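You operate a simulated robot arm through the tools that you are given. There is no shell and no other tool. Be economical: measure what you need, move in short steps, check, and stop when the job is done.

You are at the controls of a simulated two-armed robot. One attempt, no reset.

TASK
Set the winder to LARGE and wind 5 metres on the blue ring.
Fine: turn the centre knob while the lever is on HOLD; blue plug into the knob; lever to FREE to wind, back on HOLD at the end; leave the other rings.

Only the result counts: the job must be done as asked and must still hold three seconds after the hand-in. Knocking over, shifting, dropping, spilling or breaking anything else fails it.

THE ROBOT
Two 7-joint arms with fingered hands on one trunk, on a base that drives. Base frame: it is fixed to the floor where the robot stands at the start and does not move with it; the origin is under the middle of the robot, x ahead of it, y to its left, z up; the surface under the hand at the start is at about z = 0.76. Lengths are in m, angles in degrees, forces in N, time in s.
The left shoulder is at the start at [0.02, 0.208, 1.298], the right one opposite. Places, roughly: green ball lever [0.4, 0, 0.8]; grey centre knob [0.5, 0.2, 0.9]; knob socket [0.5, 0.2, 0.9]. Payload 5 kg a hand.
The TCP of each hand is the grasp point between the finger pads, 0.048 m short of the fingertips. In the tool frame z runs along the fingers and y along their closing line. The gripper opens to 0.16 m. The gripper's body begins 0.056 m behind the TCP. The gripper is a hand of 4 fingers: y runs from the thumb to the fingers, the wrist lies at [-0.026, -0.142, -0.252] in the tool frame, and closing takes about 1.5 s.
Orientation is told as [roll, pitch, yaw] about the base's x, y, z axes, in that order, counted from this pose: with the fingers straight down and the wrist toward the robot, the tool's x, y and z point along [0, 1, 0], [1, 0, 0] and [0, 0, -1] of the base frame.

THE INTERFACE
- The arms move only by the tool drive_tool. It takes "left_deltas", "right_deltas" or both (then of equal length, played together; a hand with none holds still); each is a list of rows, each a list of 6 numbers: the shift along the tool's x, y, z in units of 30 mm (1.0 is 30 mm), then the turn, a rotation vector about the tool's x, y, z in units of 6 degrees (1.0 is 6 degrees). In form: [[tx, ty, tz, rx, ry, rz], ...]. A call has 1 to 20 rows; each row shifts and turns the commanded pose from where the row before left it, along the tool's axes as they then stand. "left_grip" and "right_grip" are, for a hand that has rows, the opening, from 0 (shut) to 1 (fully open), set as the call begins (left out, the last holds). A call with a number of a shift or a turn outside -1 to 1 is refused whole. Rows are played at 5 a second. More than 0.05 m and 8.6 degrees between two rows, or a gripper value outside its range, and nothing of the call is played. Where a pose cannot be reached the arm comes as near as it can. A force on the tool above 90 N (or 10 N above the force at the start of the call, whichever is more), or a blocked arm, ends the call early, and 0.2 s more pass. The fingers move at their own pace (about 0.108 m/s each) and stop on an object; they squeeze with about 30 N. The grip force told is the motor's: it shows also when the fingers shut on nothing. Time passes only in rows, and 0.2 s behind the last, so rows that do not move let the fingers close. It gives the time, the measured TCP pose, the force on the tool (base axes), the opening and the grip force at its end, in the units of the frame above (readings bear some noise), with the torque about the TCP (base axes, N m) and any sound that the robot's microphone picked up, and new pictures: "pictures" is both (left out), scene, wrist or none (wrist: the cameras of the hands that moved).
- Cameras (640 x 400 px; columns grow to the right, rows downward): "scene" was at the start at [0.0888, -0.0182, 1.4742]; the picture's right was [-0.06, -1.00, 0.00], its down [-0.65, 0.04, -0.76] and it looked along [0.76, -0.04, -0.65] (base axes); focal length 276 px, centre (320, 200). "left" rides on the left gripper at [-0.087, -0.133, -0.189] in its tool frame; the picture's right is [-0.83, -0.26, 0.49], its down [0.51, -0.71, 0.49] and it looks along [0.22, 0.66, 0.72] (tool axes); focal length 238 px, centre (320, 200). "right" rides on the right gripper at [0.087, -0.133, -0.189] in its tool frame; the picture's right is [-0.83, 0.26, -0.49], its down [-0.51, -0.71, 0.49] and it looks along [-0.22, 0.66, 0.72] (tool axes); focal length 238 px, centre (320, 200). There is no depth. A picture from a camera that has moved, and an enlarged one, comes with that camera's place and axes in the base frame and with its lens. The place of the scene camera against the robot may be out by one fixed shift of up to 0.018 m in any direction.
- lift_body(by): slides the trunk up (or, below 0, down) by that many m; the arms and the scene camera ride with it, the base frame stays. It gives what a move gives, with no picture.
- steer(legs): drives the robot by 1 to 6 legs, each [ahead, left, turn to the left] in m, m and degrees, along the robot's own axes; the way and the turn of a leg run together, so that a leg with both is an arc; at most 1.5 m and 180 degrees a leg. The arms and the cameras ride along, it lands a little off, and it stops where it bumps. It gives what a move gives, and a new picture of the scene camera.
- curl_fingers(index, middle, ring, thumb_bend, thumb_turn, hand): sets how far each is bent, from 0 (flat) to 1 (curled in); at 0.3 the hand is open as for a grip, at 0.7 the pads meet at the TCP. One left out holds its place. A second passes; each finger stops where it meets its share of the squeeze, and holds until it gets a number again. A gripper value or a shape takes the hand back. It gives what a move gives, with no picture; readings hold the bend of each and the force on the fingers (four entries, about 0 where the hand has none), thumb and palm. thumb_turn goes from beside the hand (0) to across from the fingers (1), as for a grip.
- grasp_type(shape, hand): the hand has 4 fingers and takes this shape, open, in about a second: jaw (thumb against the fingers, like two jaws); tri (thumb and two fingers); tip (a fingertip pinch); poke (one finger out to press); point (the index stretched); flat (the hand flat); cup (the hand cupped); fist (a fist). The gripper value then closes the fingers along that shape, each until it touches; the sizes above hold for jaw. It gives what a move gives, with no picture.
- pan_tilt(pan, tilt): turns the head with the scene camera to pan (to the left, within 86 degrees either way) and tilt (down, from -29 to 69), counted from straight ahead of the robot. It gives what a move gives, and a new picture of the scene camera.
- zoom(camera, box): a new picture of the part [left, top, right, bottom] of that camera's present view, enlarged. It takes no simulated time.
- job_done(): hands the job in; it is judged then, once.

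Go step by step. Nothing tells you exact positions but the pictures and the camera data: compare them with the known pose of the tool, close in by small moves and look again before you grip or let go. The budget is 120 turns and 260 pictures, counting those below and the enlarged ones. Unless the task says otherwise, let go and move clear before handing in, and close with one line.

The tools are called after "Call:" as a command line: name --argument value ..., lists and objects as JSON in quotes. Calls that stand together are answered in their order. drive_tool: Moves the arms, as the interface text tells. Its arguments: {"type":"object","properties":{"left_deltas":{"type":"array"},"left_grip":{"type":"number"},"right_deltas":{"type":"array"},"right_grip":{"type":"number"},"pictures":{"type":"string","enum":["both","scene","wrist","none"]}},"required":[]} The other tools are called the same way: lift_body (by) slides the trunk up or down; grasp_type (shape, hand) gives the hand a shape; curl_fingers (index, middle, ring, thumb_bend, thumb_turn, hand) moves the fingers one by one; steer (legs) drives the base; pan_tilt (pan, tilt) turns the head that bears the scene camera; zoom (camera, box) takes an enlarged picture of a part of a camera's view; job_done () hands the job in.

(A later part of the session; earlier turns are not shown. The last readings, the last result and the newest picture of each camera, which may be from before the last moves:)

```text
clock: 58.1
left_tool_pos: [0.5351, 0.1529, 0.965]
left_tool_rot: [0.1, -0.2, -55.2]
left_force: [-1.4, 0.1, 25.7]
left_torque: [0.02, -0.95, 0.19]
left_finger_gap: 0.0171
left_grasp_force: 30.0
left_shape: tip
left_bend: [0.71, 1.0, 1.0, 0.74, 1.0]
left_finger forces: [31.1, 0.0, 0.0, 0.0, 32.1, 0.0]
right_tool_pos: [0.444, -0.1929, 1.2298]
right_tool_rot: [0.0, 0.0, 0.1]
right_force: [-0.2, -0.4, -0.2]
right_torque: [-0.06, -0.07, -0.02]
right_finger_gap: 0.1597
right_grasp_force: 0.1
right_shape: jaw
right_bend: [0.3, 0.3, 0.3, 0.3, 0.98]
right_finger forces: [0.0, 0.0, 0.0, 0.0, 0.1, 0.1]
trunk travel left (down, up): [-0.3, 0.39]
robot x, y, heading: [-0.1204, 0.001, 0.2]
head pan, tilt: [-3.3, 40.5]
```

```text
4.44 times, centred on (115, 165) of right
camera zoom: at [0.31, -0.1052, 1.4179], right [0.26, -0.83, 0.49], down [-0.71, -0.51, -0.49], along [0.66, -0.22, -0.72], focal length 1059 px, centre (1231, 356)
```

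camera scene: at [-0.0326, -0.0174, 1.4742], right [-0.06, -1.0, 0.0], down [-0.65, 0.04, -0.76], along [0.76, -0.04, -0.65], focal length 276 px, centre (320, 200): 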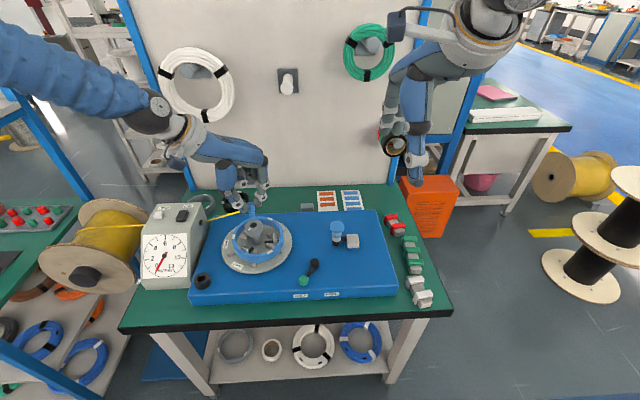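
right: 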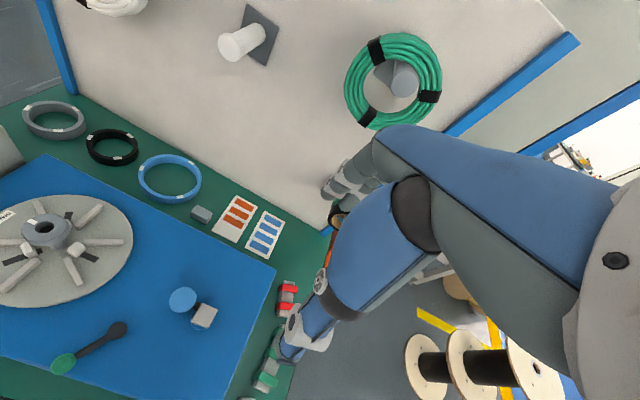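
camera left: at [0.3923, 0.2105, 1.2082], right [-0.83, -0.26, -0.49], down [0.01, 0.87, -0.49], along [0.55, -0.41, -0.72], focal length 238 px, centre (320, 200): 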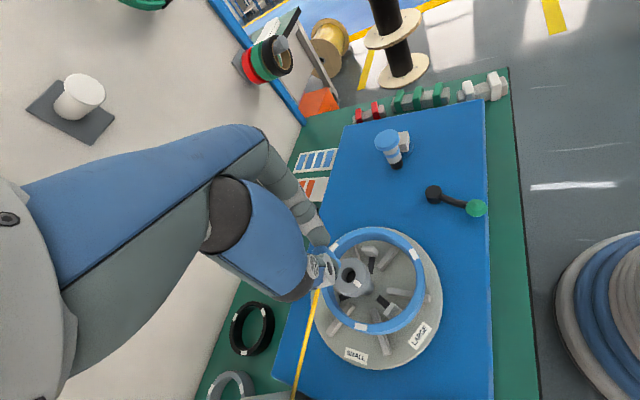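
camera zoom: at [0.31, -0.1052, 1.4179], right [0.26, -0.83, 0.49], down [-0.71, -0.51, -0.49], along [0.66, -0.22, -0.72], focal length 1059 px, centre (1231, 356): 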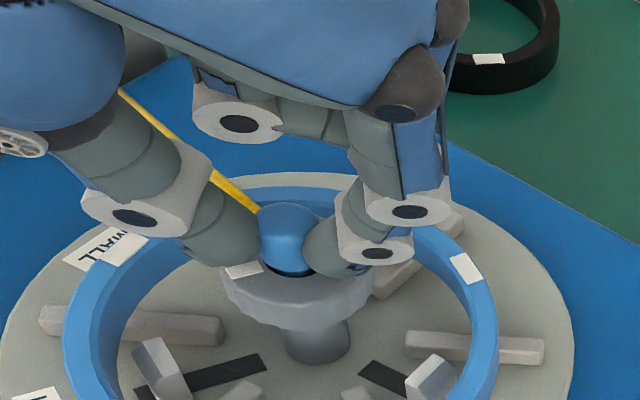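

The plug meets resistance (25 N) with its head at the knob. I'll relax, open the pinch a bit and check whether it's seated.

Call:
drive_tool --left_deltas '[[0, 0, -0.1, 0, 0, 0], [0, 0, 0, 0, 0, 0], [0, 0, 0, 0, 0, 0], [0, 0, 0, 0, 0, 0], [0, 0, 0, 0, 0, 0]]' --left_grip 0.4 --pictures "none"

Call:
zoom --camera "scene" --box '[235, 200, 280, 250]'

Call:
zoom --camera "right" --box '[80, 120, 150, 210]'

```text
clock: 59.3
left_tool_pos: [0.536, 0.1534, 0.9625]
left_tool_rot: [-0.1, 0.0, -55.1]
left_force: [0.3, -0.3, 0.8]
left_torque: [-0.01, 0.0, -0.01]
left_finger_gap: 0.0635
left_grasp_force: 0.1
left_shape: tip
left_bend: [0.73, 0.98, 0.99, 0.72, 1.0]
left_finger forces: [0.0, 0.0, 0.0, 0.0, 0.1, 0.1]
right_tool_pos: [0.4461, -0.1934, 1.2273]
right_tool_rot: [-0.1, -0.1, 0.0]
right_force: [-0.4, 0.1, -0.4]
right_torque: [0.0, -0.01, 0.01]
right_finger_gap: 0.1597
right_grasp_force: 0.1
right_shape: jaw
right_bend: [0.3, 0.3, 0.3, 0.3, 0.98]
right_finger forces: [0.0, 0.0, 0.0, 0.1, 0.0, 0.1]
trunk travel left (down, up): [-0.3, 0.39]
robot x, y, heading: [-0.1201, -0.001, -0.2]
head pan, tilt: [-3.3, 40.5]
```

```text
8.00 times, centred on (258, 225) of scene
camera zoom: at [-0.032, -0.0182, 1.4742], right [-0.06, -1.0, 0.0], down [-0.65, 0.04, -0.76], along [0.76, -0.04, -0.65], focal length 2210 px, centre (820, 0)
```

zoom: 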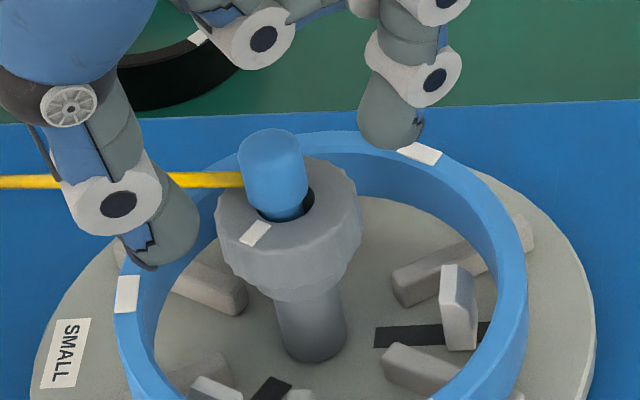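

```text
4.44 times, centred on (115, 165) of right
camera zoom: at [0.3132, -0.1052, 1.4165], right [0.26, -0.83, 0.49], down [-0.71, -0.51, -0.49], along [0.66, -0.22, -0.72], focal length 1059 px, centre (1231, 356)
```

zoom: 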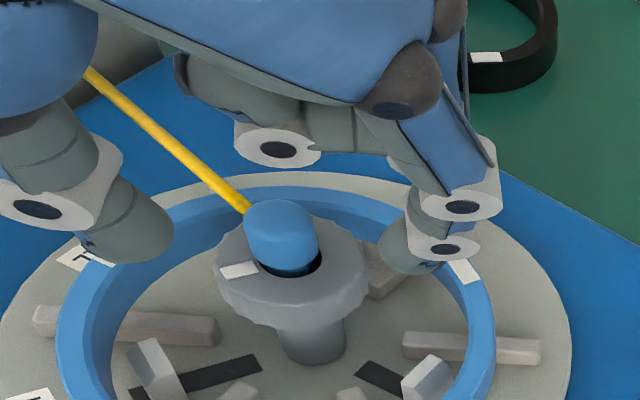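

The plug stands upright in the socket with its head on the rim. I'll withdraw the hand upward and inspect.

Call:
drive_tool --left_deltas '[[0, 0, -0.6, 0, 0, 0], [0, 0, -0.8, 0, 0, 0], [0, 0, -0.8, 0, 0, 0], [0, -0.6, -0.6, 0, 0, 0], [-0.4, -0.8, 0, 0, 0, 0], [-0.4, -0.8, 0, 0, 0, 0], [-0.4, -0.8, 0, 0, 0, 0], [0, 0, 0, 0, 0, 0]]' --left_grip 0.6 --pictures "wrist"

Call:
zoom --camera "scene" --box '[235, 200, 280, 250]'

Call:
zoom --camera "right" --box '[80, 120, 150, 210]'

```text
clock: 61.1
left_tool_pos: [0.4542, 0.2068, 1.0478]
left_tool_rot: [-0.1, 0.2, -55.2]
left_force: [-0.5, -0.4, -0.6]
left_torque: [0.01, 0.02, -0.01]
left_finger_gap: 0.0955
left_grasp_force: 0.1
left_shape: tip
left_bend: [0.3, 0.98, 0.99, 0.65, 1.0]
left_finger forces: [0.0, 0.0, 0.0, 0.1, 0.0, 0.0]
right_tool_pos: [0.4478, -0.1932, 1.2273]
right_tool_rot: [0.0, 0.1, 0.0]
right_force: [1.8, -0.4, -0.2]
right_torque: [0.03, 0.03, 0.04]
right_finger_gap: 0.1598
right_grasp_force: 0.1
right_shape: jaw
right_bend: [0.3, 0.3, 0.3, 0.3, 0.98]
right_finger forces: [0.1, 0.0, 0.0, 0.1, 0.0, 0.0]
trunk travel left (down, up): [-0.3, 0.39]
robot x, y, heading: [-0.1234, 0.0008, 0.1]
head pan, tilt: [-3.3, 40.5]
camera left: at [0.3078, 0.2663, 1.2355], right [-0.83, -0.26, -0.48], down [0.01, 0.87, -0.49], along [0.55, -0.41, -0.72], focal length 238 px, centre (320, 200)
```

left: 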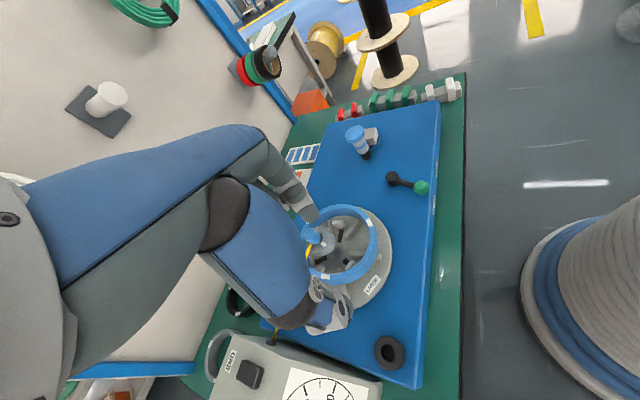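

```text
8.00 times, centred on (258, 225) of scene
camera zoom: at [-0.0312, -0.0187, 1.4741], right [-0.06, -1.0, 0.0], down [-0.65, 0.04, -0.76], along [0.76, -0.04, -0.65], focal length 2210 px, centre (820, 0)
```

zoom: 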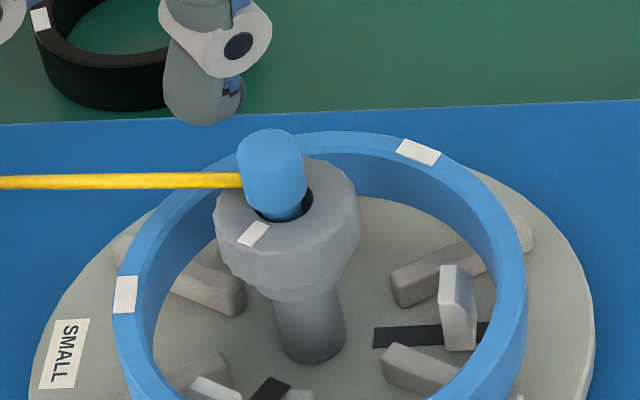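

```text
4.44 times, centred on (115, 165) of right
camera zoom: at [0.314, -0.1057, 1.4162], right [0.26, -0.83, 0.49], down [-0.71, -0.51, -0.49], along [0.66, -0.22, -0.72], focal length 1059 px, centre (1231, 356)
```

zoom: 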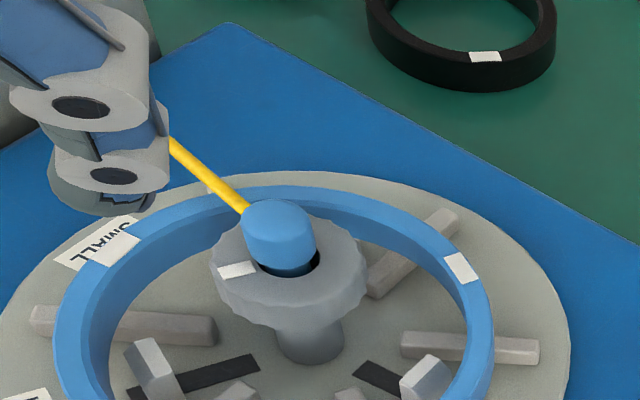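

The plug leans very slightly. I'll press it down gently with closed fingertips to make sure it is seated.

Call:
drive_tool --left_deltas '[[0, 0, 0, 0, 0, 0], [0, 0, 0, 0, 0, 0], [0, 0, 0, 0, 0, 0], [0.306, 0.616, 0, 0, 0, 0], [0.306, 0.616, 0, 0, 0, 0], [0.306, 0.616, 0, 0, 0, 0], [0.306, 0.616, 0, 0, 0, 0], [0.306, 0.616, 0, 0, 0, 0], [0, 0, 0.5, 0, 0, 0], [0, 0, 0.5, 0, 0, 0], [0, 0, 0.5, 0, 0, 0], [0, 0, 0, 0, 0, 0]]' --left_grip 0 --pictures "none"

Call:
zoom --camera "scene" --box '[235, 200, 280, 250]'

Call:
zoom --camera "right" --box '[80, 120, 150, 210]'

```text
clock: 63.7
left_tool_pos: [0.545, 0.1572, 1.0021]
left_tool_rot: [0.0, 0.0, -55.3]
left_force: [0.5, 0.1, 1.7]
left_torque: [0.01, -0.06, -0.02]
left_finger_gap: 0.0
left_grasp_force: 29.8
left_shape: tip
left_bend: [0.7, 1.0, 1.0, 0.62, 1.0]
left_finger forces: [0.1, 0.1, 0.1, 0.0, 0.1, 0.0]
right_tool_pos: [0.446, -0.1926, 1.2292]
right_tool_rot: [0.1, 0.0, 0.1]
right_force: [-0.3, -0.3, 0.3]
right_torque: [0.03, -0.07, 0.0]
right_finger_gap: 0.1599
right_grasp_force: 0.1
right_shape: jaw
right_bend: [0.3, 0.3, 0.3, 0.3, 0.98]
right_finger forces: [0.1, 0.1, 0.1, 0.0, 0.0, 0.0]
trunk travel left (down, up): [-0.3, 0.39]
robot x, y, heading: [-0.1196, 0.0004, -0.2]
head pan, tilt: [-3.3, 40.5]
```

```text
8.00 times, centred on (258, 225) of scene
camera zoom: at [-0.0324, -0.0183, 1.4742], right [-0.06, -1.0, 0.0], down [-0.65, 0.04, -0.76], along [0.76, -0.04, -0.65], focal length 2210 px, centre (820, 0)
```

zoom: 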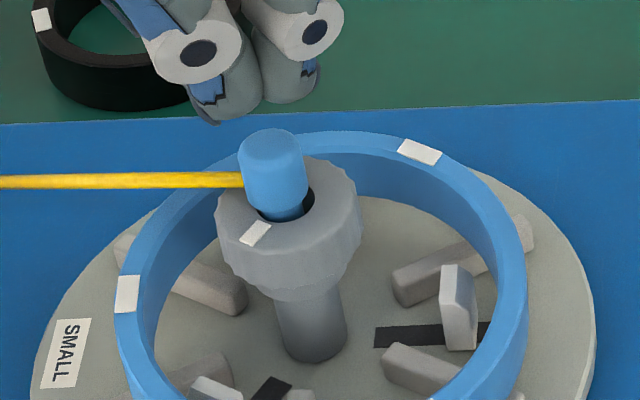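

```text
4.44 times, centred on (115, 165) of right
camera zoom: at [0.3128, -0.1053, 1.4167], right [0.26, -0.83, 0.49], down [-0.71, -0.51, -0.49], along [0.66, -0.22, -0.72], focal length 1059 px, centre (1231, 356)
```

zoom: 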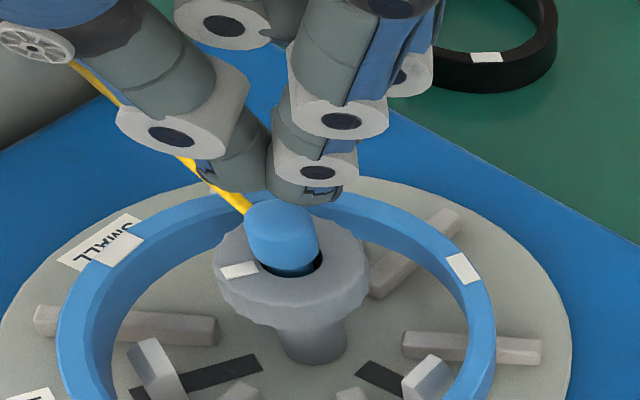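

Call:
drive_tool --left_deltas '[[0, 0, 0.3, 0, 0, 0], [0, 0, 0.3, 0, 0, 0], [0, 0, 0.2, 0, 0, 0], [0, 0, 0, 0, 0, 0]]' --pictures "none"

Call:
zoom --camera "scene" --box '[235, 200, 280, 250]'

```text
clock: 64.7
left_tool_pos: [0.5449, 0.158, 0.9814]
left_tool_rot: [0.1, -0.3, -55.1]
left_force: [-0.7, 3.1, 31.3]
left_torque: [0.22, 0.12, 0.02]
left_finger_gap: 0.0
left_grasp_force: 30.4
left_shape: tip
left_bend: [0.7, 1.0, 1.0, 0.62, 1.0]
left_finger forces: [0.1, 0.0, 0.1, 0.0, 0.1, 0.0]
right_tool_pos: [0.4458, -0.193, 1.2294]
right_tool_rot: [-0.1, -0.1, 0.0]
right_force: [0.2, 0.4, 0.1]
right_torque: [0.05, 0.02, 0.0]
right_finger_gap: 0.1599
right_grasp_force: 0.3
right_shape: jaw
right_bend: [0.3, 0.3, 0.3, 0.3, 0.98]
right_finger forces: [0.0, 0.0, 0.0, 0.0, 0.0, 0.1]
trunk travel left (down, up): [-0.3, 0.39]
robot x, y, heading: [-0.121, -0.0027, -0.1]
head pan, tilt: [-3.3, 40.5]
```

```text
8.00 times, centred on (258, 225) of scene
camera zoom: at [-0.0339, -0.0184, 1.4746], right [-0.06, -1.0, 0.0], down [-0.65, 0.04, -0.76], along [0.76, -0.04, -0.65], focal length 2210 px, centre (820, 0)
```

zoom: 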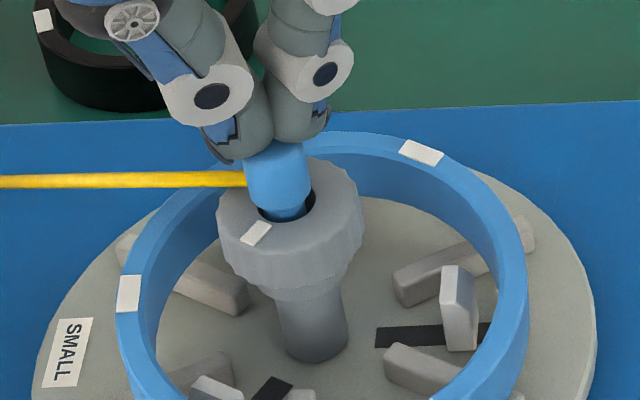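

The plug holds at 31 N, bottomed in the socket. Now I'll retract the left hand and bring the right hand (poke shape) near the lever ball for a look.

Call:
drive_tool --left_deltas '[[0, 0, -0.9, 0, 0, 0], [0, 0, -0.9, 0, 0, 0], [0, 0, -0.9, 0, 0, 0], [0, -0.9, 0, 0, 0, 0], [0, -0.9, 0, 0, 0, 0], [0, -0.9, 0, 0, 0, 0], [0, -0.9, 0, 0, 0, 0], [0, -0.9, 0, 0, 0, 0], [0, -0.9, 0, 0, 0, 0], [0, 0, 0, 0, 0, 0]]' --pictures "none"

Call:
grasp_type --hand "right" --shape "poke"

Call:
drive_tool --right_deltas '[[0.8, -0.2, 0.8, 0, 0, 0], [0.8, -0.2, 0.8, 0, 0, 0], [0.8, -0.2, 0.8, 0, 0, 0], [0.8, -0.2, 0.8, 0, 0, 0], [0.8, -0.2, 0.8, 0, 0, 0], [0.8, -0.2, 0.8, 0, 0, 0], [0.8, -0.2, 0.8, 0, 0, 0], [0.8, -0.2, 0.6, 0, 0, 0], [0.8, -0.2, 0.4, 0, 0, 0], [0.8, -0.2, 0, 0, 0, 0], [0, 0, 0, 0, 0, 0]]'

Call:
zoom --camera "scene" --box '[200, 190, 380, 310]'

```text
clock: 66.9
left_tool_pos: [0.4548, 0.2895, 1.0609]
left_tool_rot: [-0.2, 0.1, -55.3]
left_force: [0.7, -0.4, 0.3]
left_torque: [0.05, 0.04, -0.02]
left_finger_gap: 0.0
left_grasp_force: 30.1
left_shape: tip
left_bend: [0.7, 1.0, 1.0, 0.62, 1.0]
left_finger forces: [0.0, 0.0, 0.0, 0.0, 0.0, 0.1]
right_tool_pos: [0.447, -0.1938, 1.2271]
right_tool_rot: [0.1, -0.1, 0.0]
right_force: [0.1, 0.4, 0.0]
right_torque: [0.07, 0.05, 0.01]
right_finger_gap: 0.1597
right_grasp_force: 0.1
right_shape: jaw
right_bend: [0.3, 0.3, 0.3, 0.3, 0.98]
right_finger forces: [0.1, 0.0, 0.0, 0.0, 0.0, 0.0]
trunk travel left (down, up): [-0.3, 0.39]
robot x, y, heading: [-0.1252, 0.0027, -0.0]
head pan, tilt: [-3.3, 40.5]
```

```text
clock: 67.8
left_tool_pos: [0.4533, 0.2912, 1.0599]
left_tool_rot: [-0.1, 0.0, -55.2]
left_force: [0.4, 0.1, 0.1]
left_torque: [0.02, -0.01, -0.05]
left_finger_gap: 0.0001
left_grasp_force: 30.3
left_shape: tip
left_bend: [0.7, 1.0, 1.0, 0.62, 1.0]
left_finger forces: [0.0, 0.1, 0.1, 0.0, 0.0, 0.0]
right_tool_pos: [0.4461, -0.1924, 1.2273]
right_tool_rot: [0.0, -0.1, -0.1]
right_force: [0.4, 0.9, 0.3]
right_torque: [-0.01, 0.04, 0.05]
right_finger_gap: 0.0
right_grasp_force: 0.0
right_shape: poke
right_bend: [0.7, 0.7, 0.99, 1.0, 1.0]
right_finger forces: [0.0, 0.1, 0.0, 0.0, 0.1, 0.0]
trunk travel left (down, up): [-0.3, 0.39]
robot x, y, heading: [-0.1213, 0.0004, -0.3]
head pan, tilt: [-3.3, 40.5]
```

```text
clock: 70.2
left_tool_pos: [0.4537, 0.2907, 1.0599]
left_tool_rot: [-0.1, 0.1, -55.2]
left_force: [0.5, -0.1, -0.1]
left_torque: [0.05, 0.04, -0.02]
left_finger_gap: 0.0
left_grasp_force: 30.2
left_shape: tip
left_bend: [0.7, 1.0, 1.0, 0.62, 1.0]
left_finger forces: [0.0, 0.0, 0.0, 0.1, 0.1, 0.1]
right_tool_pos: [0.3873, 0.0462, 1.0305]
right_tool_rot: [0.0, -0.1, -0.1]
right_force: [0.7, -0.9, -0.1]
right_torque: [0.04, 0.01, -0.04]
right_finger_gap: 0.0
right_grasp_force: 0.1
right_shape: poke
right_bend: [0.7, 0.7, 0.99, 1.0, 1.0]
right_finger forces: [0.0, 0.0, 0.0, 0.0, 0.1, 0.0]
trunk travel left (down, up): [-0.3, 0.39]
robot x, y, heading: [-0.12, -0.0003, 0.2]
head pan, tilt: [-3.3, 40.5]
camera scene: at [-0.0317, -0.0187, 1.4742], right [-0.06, -1.0, 0.0], down [-0.65, 0.04, -0.76], along [0.76, -0.04, -0.65], focal length 276 px, centre (320, 200)
camera right: at [0.2542, 0.1346, 1.2196], right [0.26, -0.83, 0.49], down [-0.71, -0.51, -0.49], along [0.66, -0.22, -0.72], focal length 238 px, centre (320, 200)
```

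scene: 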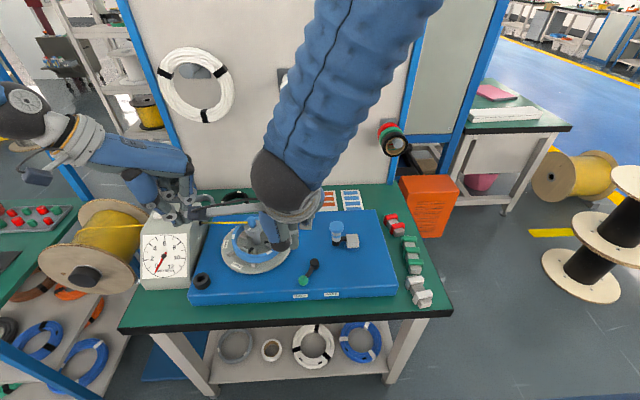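
right: 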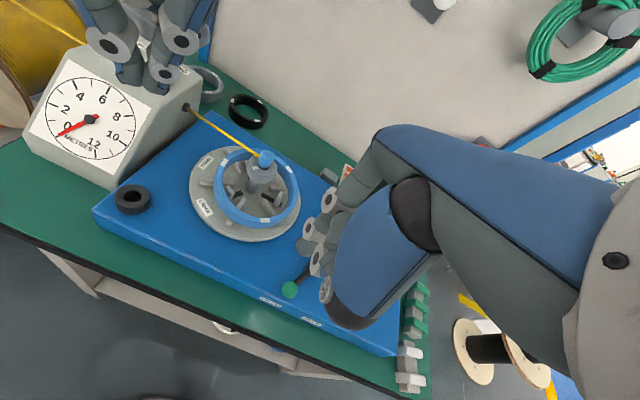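

```text
3.33 times, centred on (290, 250) of scene
camera zoom: at [-0.0317, -0.0187, 1.4742], right [-0.06, -1.0, 0.0], down [-0.65, 0.04, -0.76], along [0.76, -0.04, -0.65], focal length 921 px, centre (420, 33)
```

zoom: 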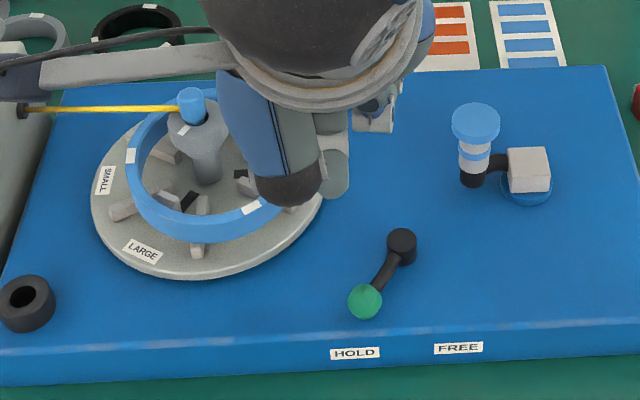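

Call:
zoom --camera "right" --box '[240, 170, 400, 330]'

Call:
zoom --camera "left" --box '[300, 60, 520, 240]'

```text
2.50 times, centred on (320, 250) of right
camera zoom: at [0.2542, 0.1346, 1.2196], right [0.26, -0.83, 0.49], down [-0.71, -0.51, -0.49], along [0.66, -0.22, -0.72], focal length 596 px, centre (320, 75)
```

zoom: 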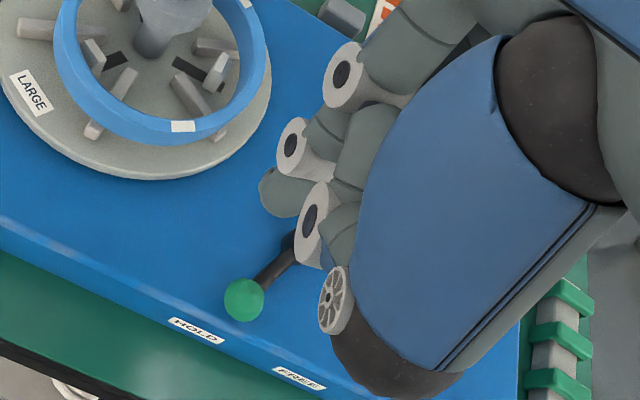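

```text
2.22 times, centred on (410, 150) of left
camera zoom: at [0.3067, 0.3501, 1.2482], right [-0.83, -0.26, -0.49], down [0.01, 0.87, -0.49], along [0.55, -0.41, -0.72], focal length 530 px, centre (120, 311)
```

zoom: 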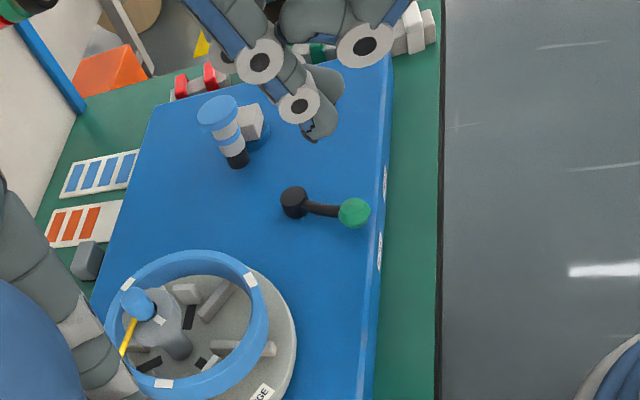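

The lever ball is at about [0.392, 0.017, 0.845]. A pinch across it (right hand yawed +90°, thumb on the -y side) gives control both ways, so I'll turn the hand so.

Call:
grasp_type --hand "right" --shape "tip"

Call:
drive_tool --right_deltas '[[-0.9, 0, 0, 0, 0, 0], [0, 0, 0, 0, 0, -1], [0, 0, 0, 0, 0, -1], [0, 0, 0, 0, 0, -1], [0, 0, 0, 0, 0, -1], [0, 0, 0, 0, 0, -1], [0, 0, 0, 0, 0, -1], [0, 0, 0, 0, 0, -1], [0, 0, 0, 0, 0, -1], [0, 0, 0, 0, 0, -1], [0, 0, 0, 0, 0, -1], [0, 0, 0, 0, 0, -1], [0, 0, 0, 0, 0, -1], [0, 0, 0, 0, 0, -1], [0, 0, 0, 0, 0, -1], [0, 0, 0, 0, 0, -1], [0, 0, 0, 0, 0, 0]]' --right_grip 0.4

Call:
zoom --camera "left" --box '[300, 60, 520, 240]'

Call:
zoom --camera "scene" --box '[240, 220, 380, 310]'

```text
clock: 71.1
left_tool_pos: [0.4532, 0.2899, 1.0591]
left_tool_rot: [0.0, 0.0, -55.1]
left_force: [-0.4, 0.0, -0.2]
left_torque: [-0.01, 0.02, -0.01]
left_finger_gap: 0.0002
left_grasp_force: 29.8
left_shape: tip
left_bend: [0.7, 1.0, 1.0, 0.62, 1.0]
left_finger forces: [0.1, 0.0, 0.1, 0.0, 0.0, 0.1]
right_tool_pos: [0.3881, 0.0469, 1.0322]
right_tool_rot: [0.0, 0.0, 0.0]
right_force: [0.0, -0.3, -0.5]
right_torque: [-0.03, -0.01, 0.02]
right_finger_gap: 0.1599
right_grasp_force: 0.0
right_shape: tip
right_bend: [0.3, 0.98, 0.99, 0.3, 0.98]
right_finger forces: [0.0, 0.1, 0.0, 0.0, 0.0, 0.0]
trunk travel left (down, up): [-0.3, 0.39]
robot x, y, heading: [-0.1205, -0.0036, -0.2]
head pan, tilt: [-3.3, 40.5]
```

```text
clock: 74.7
left_tool_pos: [0.4536, 0.2905, 1.0598]
left_tool_rot: [0.0, -0.1, -55.2]
left_force: [-0.1, 0.2, 1.3]
left_torque: [-0.02, 0.0, 0.02]
left_finger_gap: 0.0
left_grasp_force: 30.3
left_shape: tip
left_bend: [0.7, 1.0, 1.0, 0.62, 1.0]
left_finger forces: [0.0, 0.1, 0.0, 0.0, 0.0, 0.0]
right_tool_pos: [0.3866, 0.0203, 1.0301]
right_tool_rot: [0.0, 0.1, 90.2]
right_force: [-0.7, -0.2, -0.2]
right_torque: [-0.01, -0.04, 0.0]
right_finger_gap: 0.065
right_grasp_force: 0.2
right_shape: tip
right_bend: [0.73, 0.98, 0.99, 0.72, 1.0]
right_finger forces: [0.1, 0.0, 0.1, 0.0, 0.0, 0.1]
trunk travel left (down, up): [-0.3, 0.39]
robot x, y, heading: [-0.1216, -0.0016, 0.1]
head pan, tilt: [-3.3, 40.5]
camera scene: at [-0.0324, -0.0178, 1.4742], right [-0.06, -1.0, 0.0], down [-0.65, 0.04, -0.76], along [0.76, -0.04, -0.65], focal length 276 px, centre (320, 200)
camera right: at [0.299, -0.1121, 1.2183], right [0.83, 0.26, 0.49], down [0.51, -0.71, -0.49], along [0.22, 0.66, -0.72], focal length 238 px, centre (320, 200)
```

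scene: 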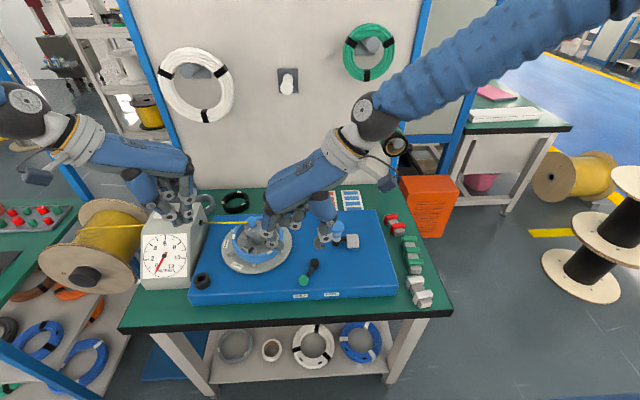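
right: 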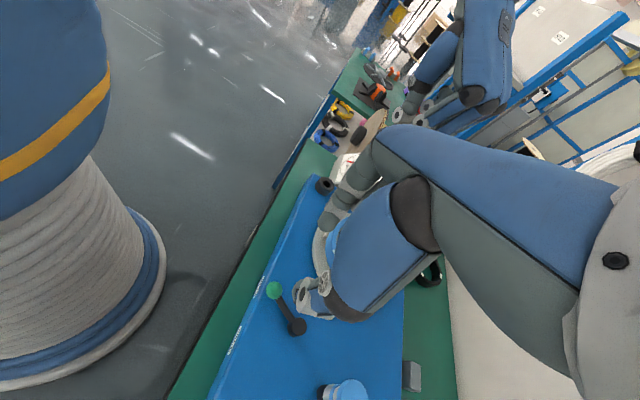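

```text
2.22 times, centred on (410, 150) of left
camera zoom: at [0.3061, 0.3509, 1.2482], right [-0.83, -0.26, -0.49], down [0.01, 0.87, -0.49], along [0.55, -0.41, -0.72], focal length 530 px, centre (120, 311)
```

zoom: 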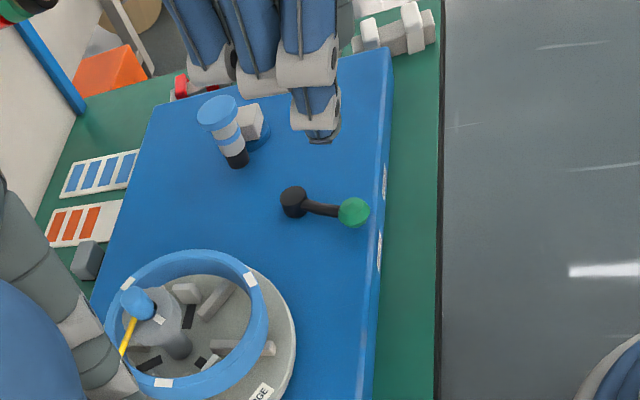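

```text
4.44 times, centred on (310, 265) of scene
camera zoom: at [-0.0324, -0.0178, 1.4742], right [-0.06, -1.0, 0.0], down [-0.65, 0.04, -0.76], along [0.76, -0.04, -0.65], focal length 1228 px, centre (364, -89)
```

zoom: 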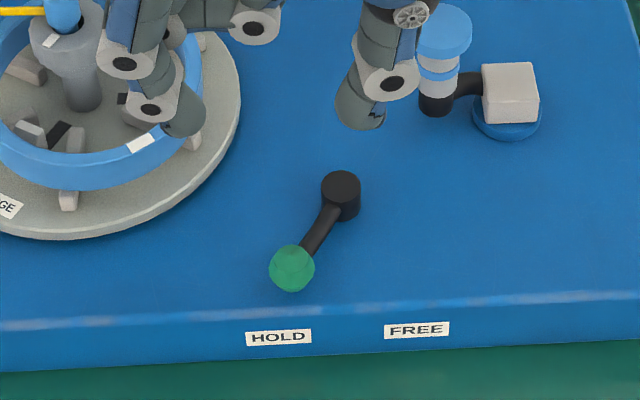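

Call:
drive_tool --right_deltas '[[-0.2, -0.14, 0.7, 0, 0, 0], [0, 0, 0.8, 0, 0, 0], [0, 0, 0.8, 0, 0, 0], [0, 0, 0.8, 0, 0, 0], [0, 0, 0.8, 0, 0, 0], [0, 0, 0, 0, 0, 0]]' --pictures "wrist"

Call:
zoom --camera "right" --box '[240, 180, 400, 320]'

Call:
zoom --camera "left" --box '[300, 60, 520, 240]'

Call:
zoom --camera "scene" --box '[240, 220, 380, 310]'

```text
clock: 76.1
left_tool_pos: [0.4523, 0.2913, 1.0607]
left_tool_rot: [-0.1, 0.0, -55.3]
left_force: [-0.8, 0.4, -0.1]
left_torque: [0.02, -0.03, -0.01]
left_finger_gap: 0.0002
left_grasp_force: 30.1
left_shape: tip
left_bend: [0.7, 1.0, 1.0, 0.62, 1.0]
left_finger forces: [0.0, 0.0, 0.0, 0.1, 0.0, 0.1]
right_tool_pos: [0.3942, 0.0166, 0.9111]
right_tool_rot: [0.0, 0.1, 90.1]
right_force: [0.2, -0.2, 0.6]
right_torque: [0.0, -0.03, -0.02]
right_finger_gap: 0.065
right_grasp_force: 0.1
right_shape: tip
right_bend: [0.73, 0.98, 0.99, 0.72, 1.0]
right_finger forces: [0.0, 0.0, 0.0, 0.0, 0.0, 0.0]
trunk travel left (down, up): [-0.3, 0.39]
robot x, y, heading: [-0.1213, 0.0031, -0.0]
head pan, tilt: [-3.3, 40.5]
camera right: at [0.3061, -0.1156, 1.1003], right [0.83, 0.26, 0.49], down [0.51, -0.71, -0.49], along [0.22, 0.66, -0.72], focal length 238 px, centre (320, 200)
```

right: 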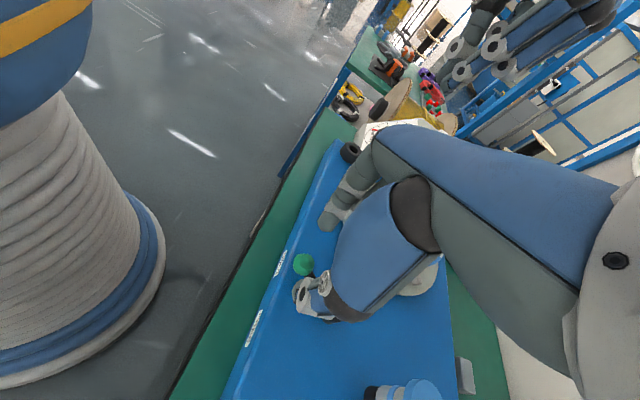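

```text
2.86 times, centred on (320, 250) of right
camera zoom: at [0.3061, -0.1156, 1.1003], right [0.83, 0.26, 0.49], down [0.51, -0.71, -0.49], along [0.22, 0.66, -0.72], focal length 681 px, centre (320, 57)
```

zoom: 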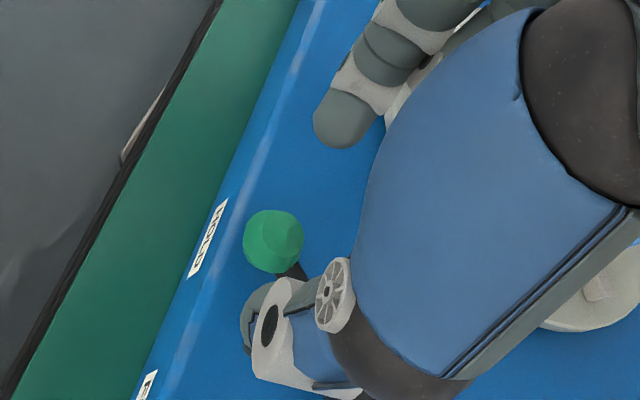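

```text
2.22 times, centred on (410, 150) of left
camera zoom: at [0.306, 0.3508, 1.2483], right [-0.83, -0.26, -0.49], down [0.01, 0.87, -0.49], along [0.55, -0.41, -0.72], focal length 530 px, centre (120, 311)
```

zoom: 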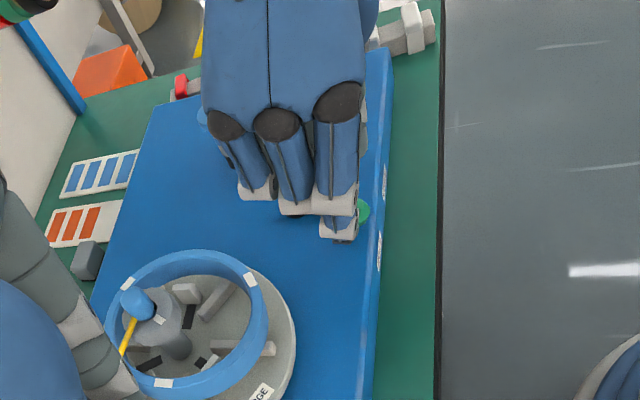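

```text
4.44 times, centred on (310, 265) of scene
camera zoom: at [-0.0325, -0.018, 1.4743], right [-0.06, -1.0, 0.0], down [-0.65, 0.04, -0.76], along [0.76, -0.04, -0.65], focal length 1228 px, centre (364, -89)
```

zoom: 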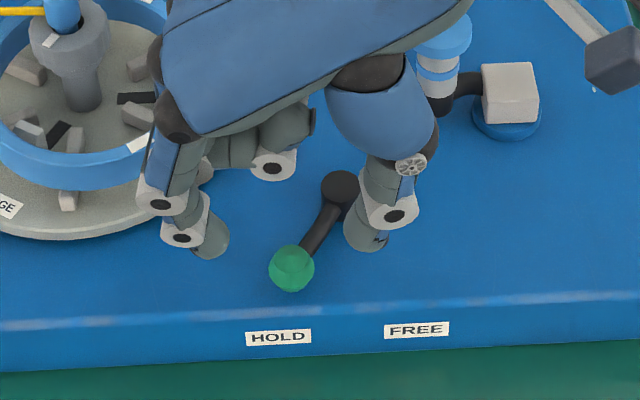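

Ball is between thumb and index. Lower 30 mm and close on it.

Call:
drive_tool --right_deltas '[[0.08, 0, 0.4, 0, 0, 0], [0, 0, 0.4, 0, 0, 0], [0, 0, 0.2, 0, 0, 0], [0, 0, 0, 0, 0, 0]]' --pictures "none"

Call:
drive_tool --right_deltas '[[0, 0, 0, 0, 0, 0], [0, 0, 0, 0, 0, 0], [0, 0, 0, 0, 0, 0], [0, 0, 0, 0, 0, 0], [0, 0, 0, 0, 0, 0]]' --right_grip 0.1 --pictures "none"

Call:
zoom --camera "scene" --box '[240, 220, 380, 310]'

Call:
zoom --camera "right" --box '[240, 180, 400, 320]'

```text
clock: 77.1
left_tool_pos: [0.4532, 0.2908, 1.0609]
left_tool_rot: [-0.1, 0.0, -55.3]
left_force: [-0.4, -0.9, 0.0]
left_torque: [-0.02, 0.02, -0.04]
left_finger_gap: 0.0
left_grasp_force: 29.9
left_shape: tip
left_bend: [0.7, 1.0, 1.0, 0.62, 1.0]
left_finger forces: [0.0, 0.0, 0.0, 0.1, 0.0, 0.1]
right_tool_pos: [0.3919, 0.015, 0.881]
right_tool_rot: [0.0, 0.1, 90.0]
right_force: [0.6, -0.3, -0.4]
right_torque: [0.02, -0.01, -0.01]
right_finger_gap: 0.0654
right_grasp_force: 0.1
right_shape: tip
right_bend: [0.73, 0.98, 0.99, 0.72, 1.0]
right_finger forces: [0.0, 0.0, 0.0, 0.1, 0.1, 0.0]
trunk travel left (down, up): [-0.3, 0.39]
robot x, y, heading: [-0.1202, -0.0013, 0.2]
head pan, tilt: [-3.3, 40.5]
```

```text
clock: 78.3
left_tool_pos: [0.453, 0.291, 1.0598]
left_tool_rot: [-0.1, 0.1, -55.2]
left_force: [-0.2, 0.3, 0.1]
left_torque: [0.02, 0.04, 0.04]
left_finger_gap: 0.0
left_grasp_force: 30.0
left_shape: tip
left_bend: [0.7, 1.0, 1.0, 0.62, 1.0]
left_finger forces: [0.0, 0.0, 0.0, 0.0, 0.0, 0.1]
right_tool_pos: [0.3913, 0.0154, 0.8825]
right_tool_rot: [0.1, -0.1, 90.0]
right_force: [-0.3, -1.0, 2.8]
right_torque: [-0.06, -0.02, 0.0]
right_finger_gap: 0.0169
right_grasp_force: 0.0
right_shape: tip
right_bend: [0.71, 0.98, 0.99, 0.72, 1.0]
right_finger forces: [1.7, 0.1, 0.0, 0.0, 3.3, 0.1]
trunk travel left (down, up): [-0.3, 0.39]
robot x, y, heading: [-0.1219, 0.0002, -0.2]
head pan, tilt: [-3.3, 40.5]
```

```text
4.44 times, centred on (310, 265) of scene
camera zoom: at [-0.0321, -0.0182, 1.4742], right [-0.06, -1.0, 0.0], down [-0.65, 0.04, -0.76], along [0.76, -0.04, -0.65], focal length 1228 px, centre (364, -89)
```

zoom: 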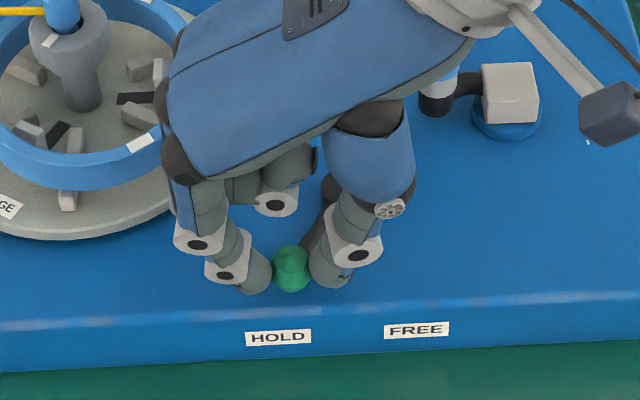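

```text
2.86 times, centred on (320, 250) of right
camera zoom: at [0.303, -0.1161, 1.071], right [0.83, 0.26, 0.49], down [0.51, -0.71, -0.49], along [0.22, 0.66, -0.72], focal length 681 px, centre (320, 57)
```

zoom: 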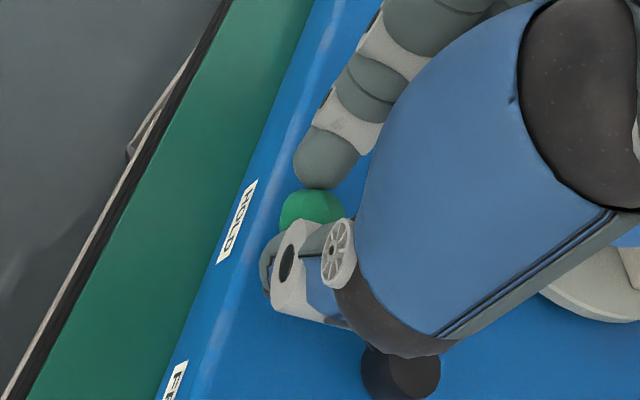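

The ball is lightly caged. I'll swing it along its arc to FREE.

Call:
drive_tool --right_deltas '[[0.18, -0.33, 0, 0, 0, 0], [0.11, -0.37, 0, 0, 0, 0], [0.04, -0.38, 0, 0, 0, 0], [-0.04, -0.38, 0, 0, 0, 0], [-0.11, -0.37, 0, 0, 0, 0], [-0.18, -0.33, 0, 0, 0, 0], [0, 0, 0, 0, 0, 0]]' --pictures "none"

Call:
zoom --camera "scene" --box '[240, 220, 380, 310]'

Call:
zoom --camera "left" --box '[300, 60, 520, 240]'

```text
clock: 79.9
left_tool_pos: [0.4528, 0.2916, 1.0597]
left_tool_rot: [-0.1, 0.0, -55.2]
left_force: [0.6, 1.4, -0.8]
left_torque: [-0.01, -0.05, 0.0]
left_finger_gap: 0.0
left_grasp_force: 29.8
left_shape: tip
left_bend: [0.7, 1.0, 1.0, 0.62, 1.0]
left_finger forces: [0.0, 0.0, 0.0, 0.0, 0.1, 0.1]
right_tool_pos: [0.3893, -0.0491, 0.8839]
right_tool_rot: [-0.1, 0.0, 90.0]
right_force: [-1.0, -0.1, 3.0]
right_torque: [-0.06, 0.04, 0.06]
right_finger_gap: 0.0164
right_grasp_force: 0.2
right_shape: tip
right_bend: [0.71, 0.98, 0.99, 0.72, 1.0]
right_finger forces: [3.5, 0.0, 0.1, 0.0, 3.2, 0.0]
trunk travel left (down, up): [-0.3, 0.39]
robot x, y, heading: [-0.1191, 0.0012, 0.0]
head pan, tilt: [-3.3, 40.5]
```

```text
4.44 times, centred on (310, 265) of scene
camera zoom: at [-0.0323, -0.0177, 1.4742], right [-0.06, -1.0, 0.0], down [-0.65, 0.04, -0.76], along [0.76, -0.04, -0.65], focal length 1228 px, centre (364, -89)
```

zoom: 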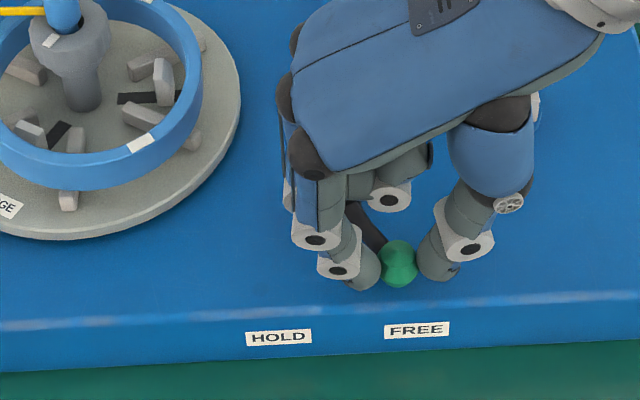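

```text
2.22 times, centred on (410, 150) of left
camera zoom: at [0.3062, 0.351, 1.2481], right [-0.83, -0.26, -0.49], down [0.01, 0.87, -0.49], along [0.55, -0.41, -0.72], focal length 530 px, centre (120, 311)
```

zoom: 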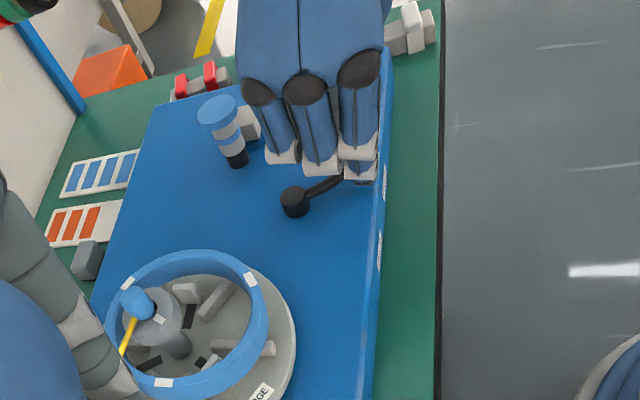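

The lever is at FREE. I'll release it, rise, and look at the crank-like handle next.

Call:
drive_tool --right_deltas '[[0, 0, 0, 0, 0, 0], [0, 0, 0, 0, 0, 0], [0, 0, 0, 0, 0, 0], [0, 0, -0.5, 0, 0, 0], [0, 0, -0.9, 0, 0, 0], [0, 0, -0.9, 0, 0, 0], [0, 0, -0.9, 0, 0, 0], [0, 0, -0.9, 0, 0, 0], [0, 0, -0.9, 0, 0, 0], [0, 0, 0, 0, 0, 0]]' --right_grip 0.4 --pictures "both"

Call:
zoom --camera "scene" --box '[230, 190, 390, 310]'

Call:
zoom --camera "left" --box '[320, 70, 440, 180]'

```text
clock: 82.1
left_tool_pos: [0.4546, 0.2895, 1.06]
left_tool_rot: [-0.1, 0.1, -55.2]
left_force: [-0.6, -0.1, 1.8]
left_torque: [-0.1, 0.23, -0.04]
left_finger_gap: 0.0
left_grasp_force: 30.3
left_shape: tip
left_bend: [0.7, 1.0, 1.0, 0.62, 1.0]
left_finger forces: [0.0, 0.0, 0.0, 0.0, 0.0, 0.0]
right_tool_pos: [0.3912, -0.0484, 1.0319]
right_tool_rot: [0.0, 0.0, 90.0]
right_force: [0.2, -0.8, -0.3]
right_torque: [0.05, -0.2, -0.16]
right_finger_gap: 0.0636
right_grasp_force: 0.1
right_shape: tip
right_bend: [0.73, 0.98, 0.99, 0.72, 1.0]
right_finger forces: [0.0, 0.0, 0.1, 0.1, 0.1, 0.1]
trunk travel left (down, up): [-0.3, 0.39]
robot x, y, heading: [-0.1204, -0.0034, -0.0]
head pan, tilt: [-3.3, 40.5]
camera scene: at [-0.0314, -0.0183, 1.4741], right [-0.06, -1.0, 0.0], down [-0.65, 0.04, -0.76], along [0.76, -0.04, -0.65], focal length 276 px, centre (320, 200)
camera right: at [0.3038, -0.1803, 1.2215], right [0.83, 0.26, 0.49], down [0.51, -0.71, -0.49], along [0.22, 0.66, -0.72], focal length 238 px, centre (320, 200)
```

scene: 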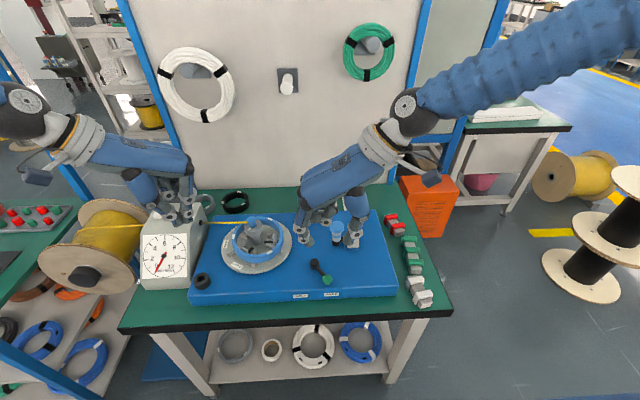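
right: 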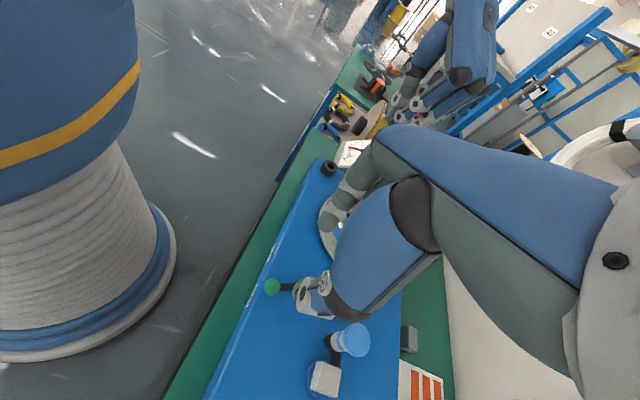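

```text
3.33 times, centred on (310, 250) of scene
camera zoom: at [-0.0314, -0.0183, 1.4741], right [-0.06, -1.0, 0.0], down [-0.65, 0.04, -0.76], along [0.76, -0.04, -0.65], focal length 921 px, centre (353, 33)
```

zoom: 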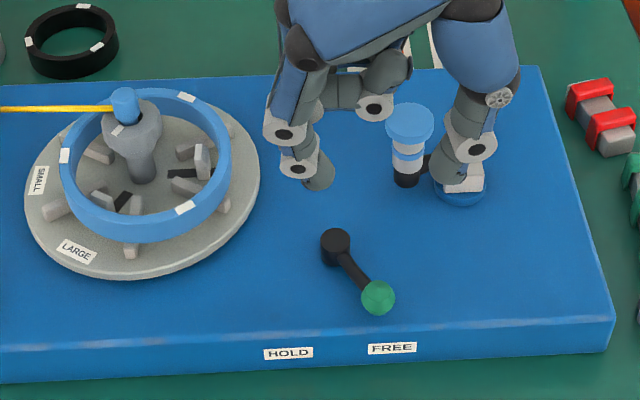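

```text
3.64 times, centred on (380, 125) of left
camera zoom: at [0.307, 0.3505, 1.2479], right [-0.83, -0.26, -0.48], down [0.01, 0.87, -0.49], along [0.55, -0.41, -0.72], focal length 867 px, centre (102, 473)
```

zoom: 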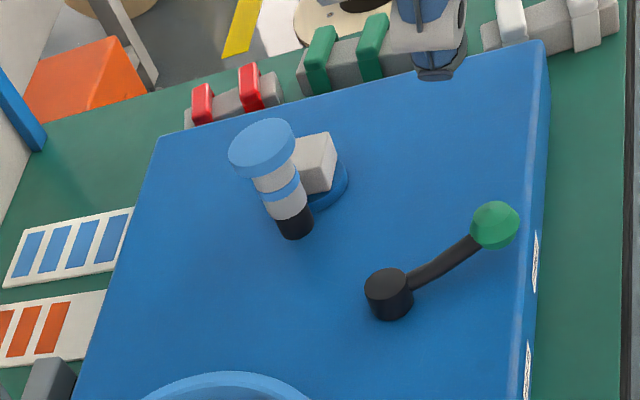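

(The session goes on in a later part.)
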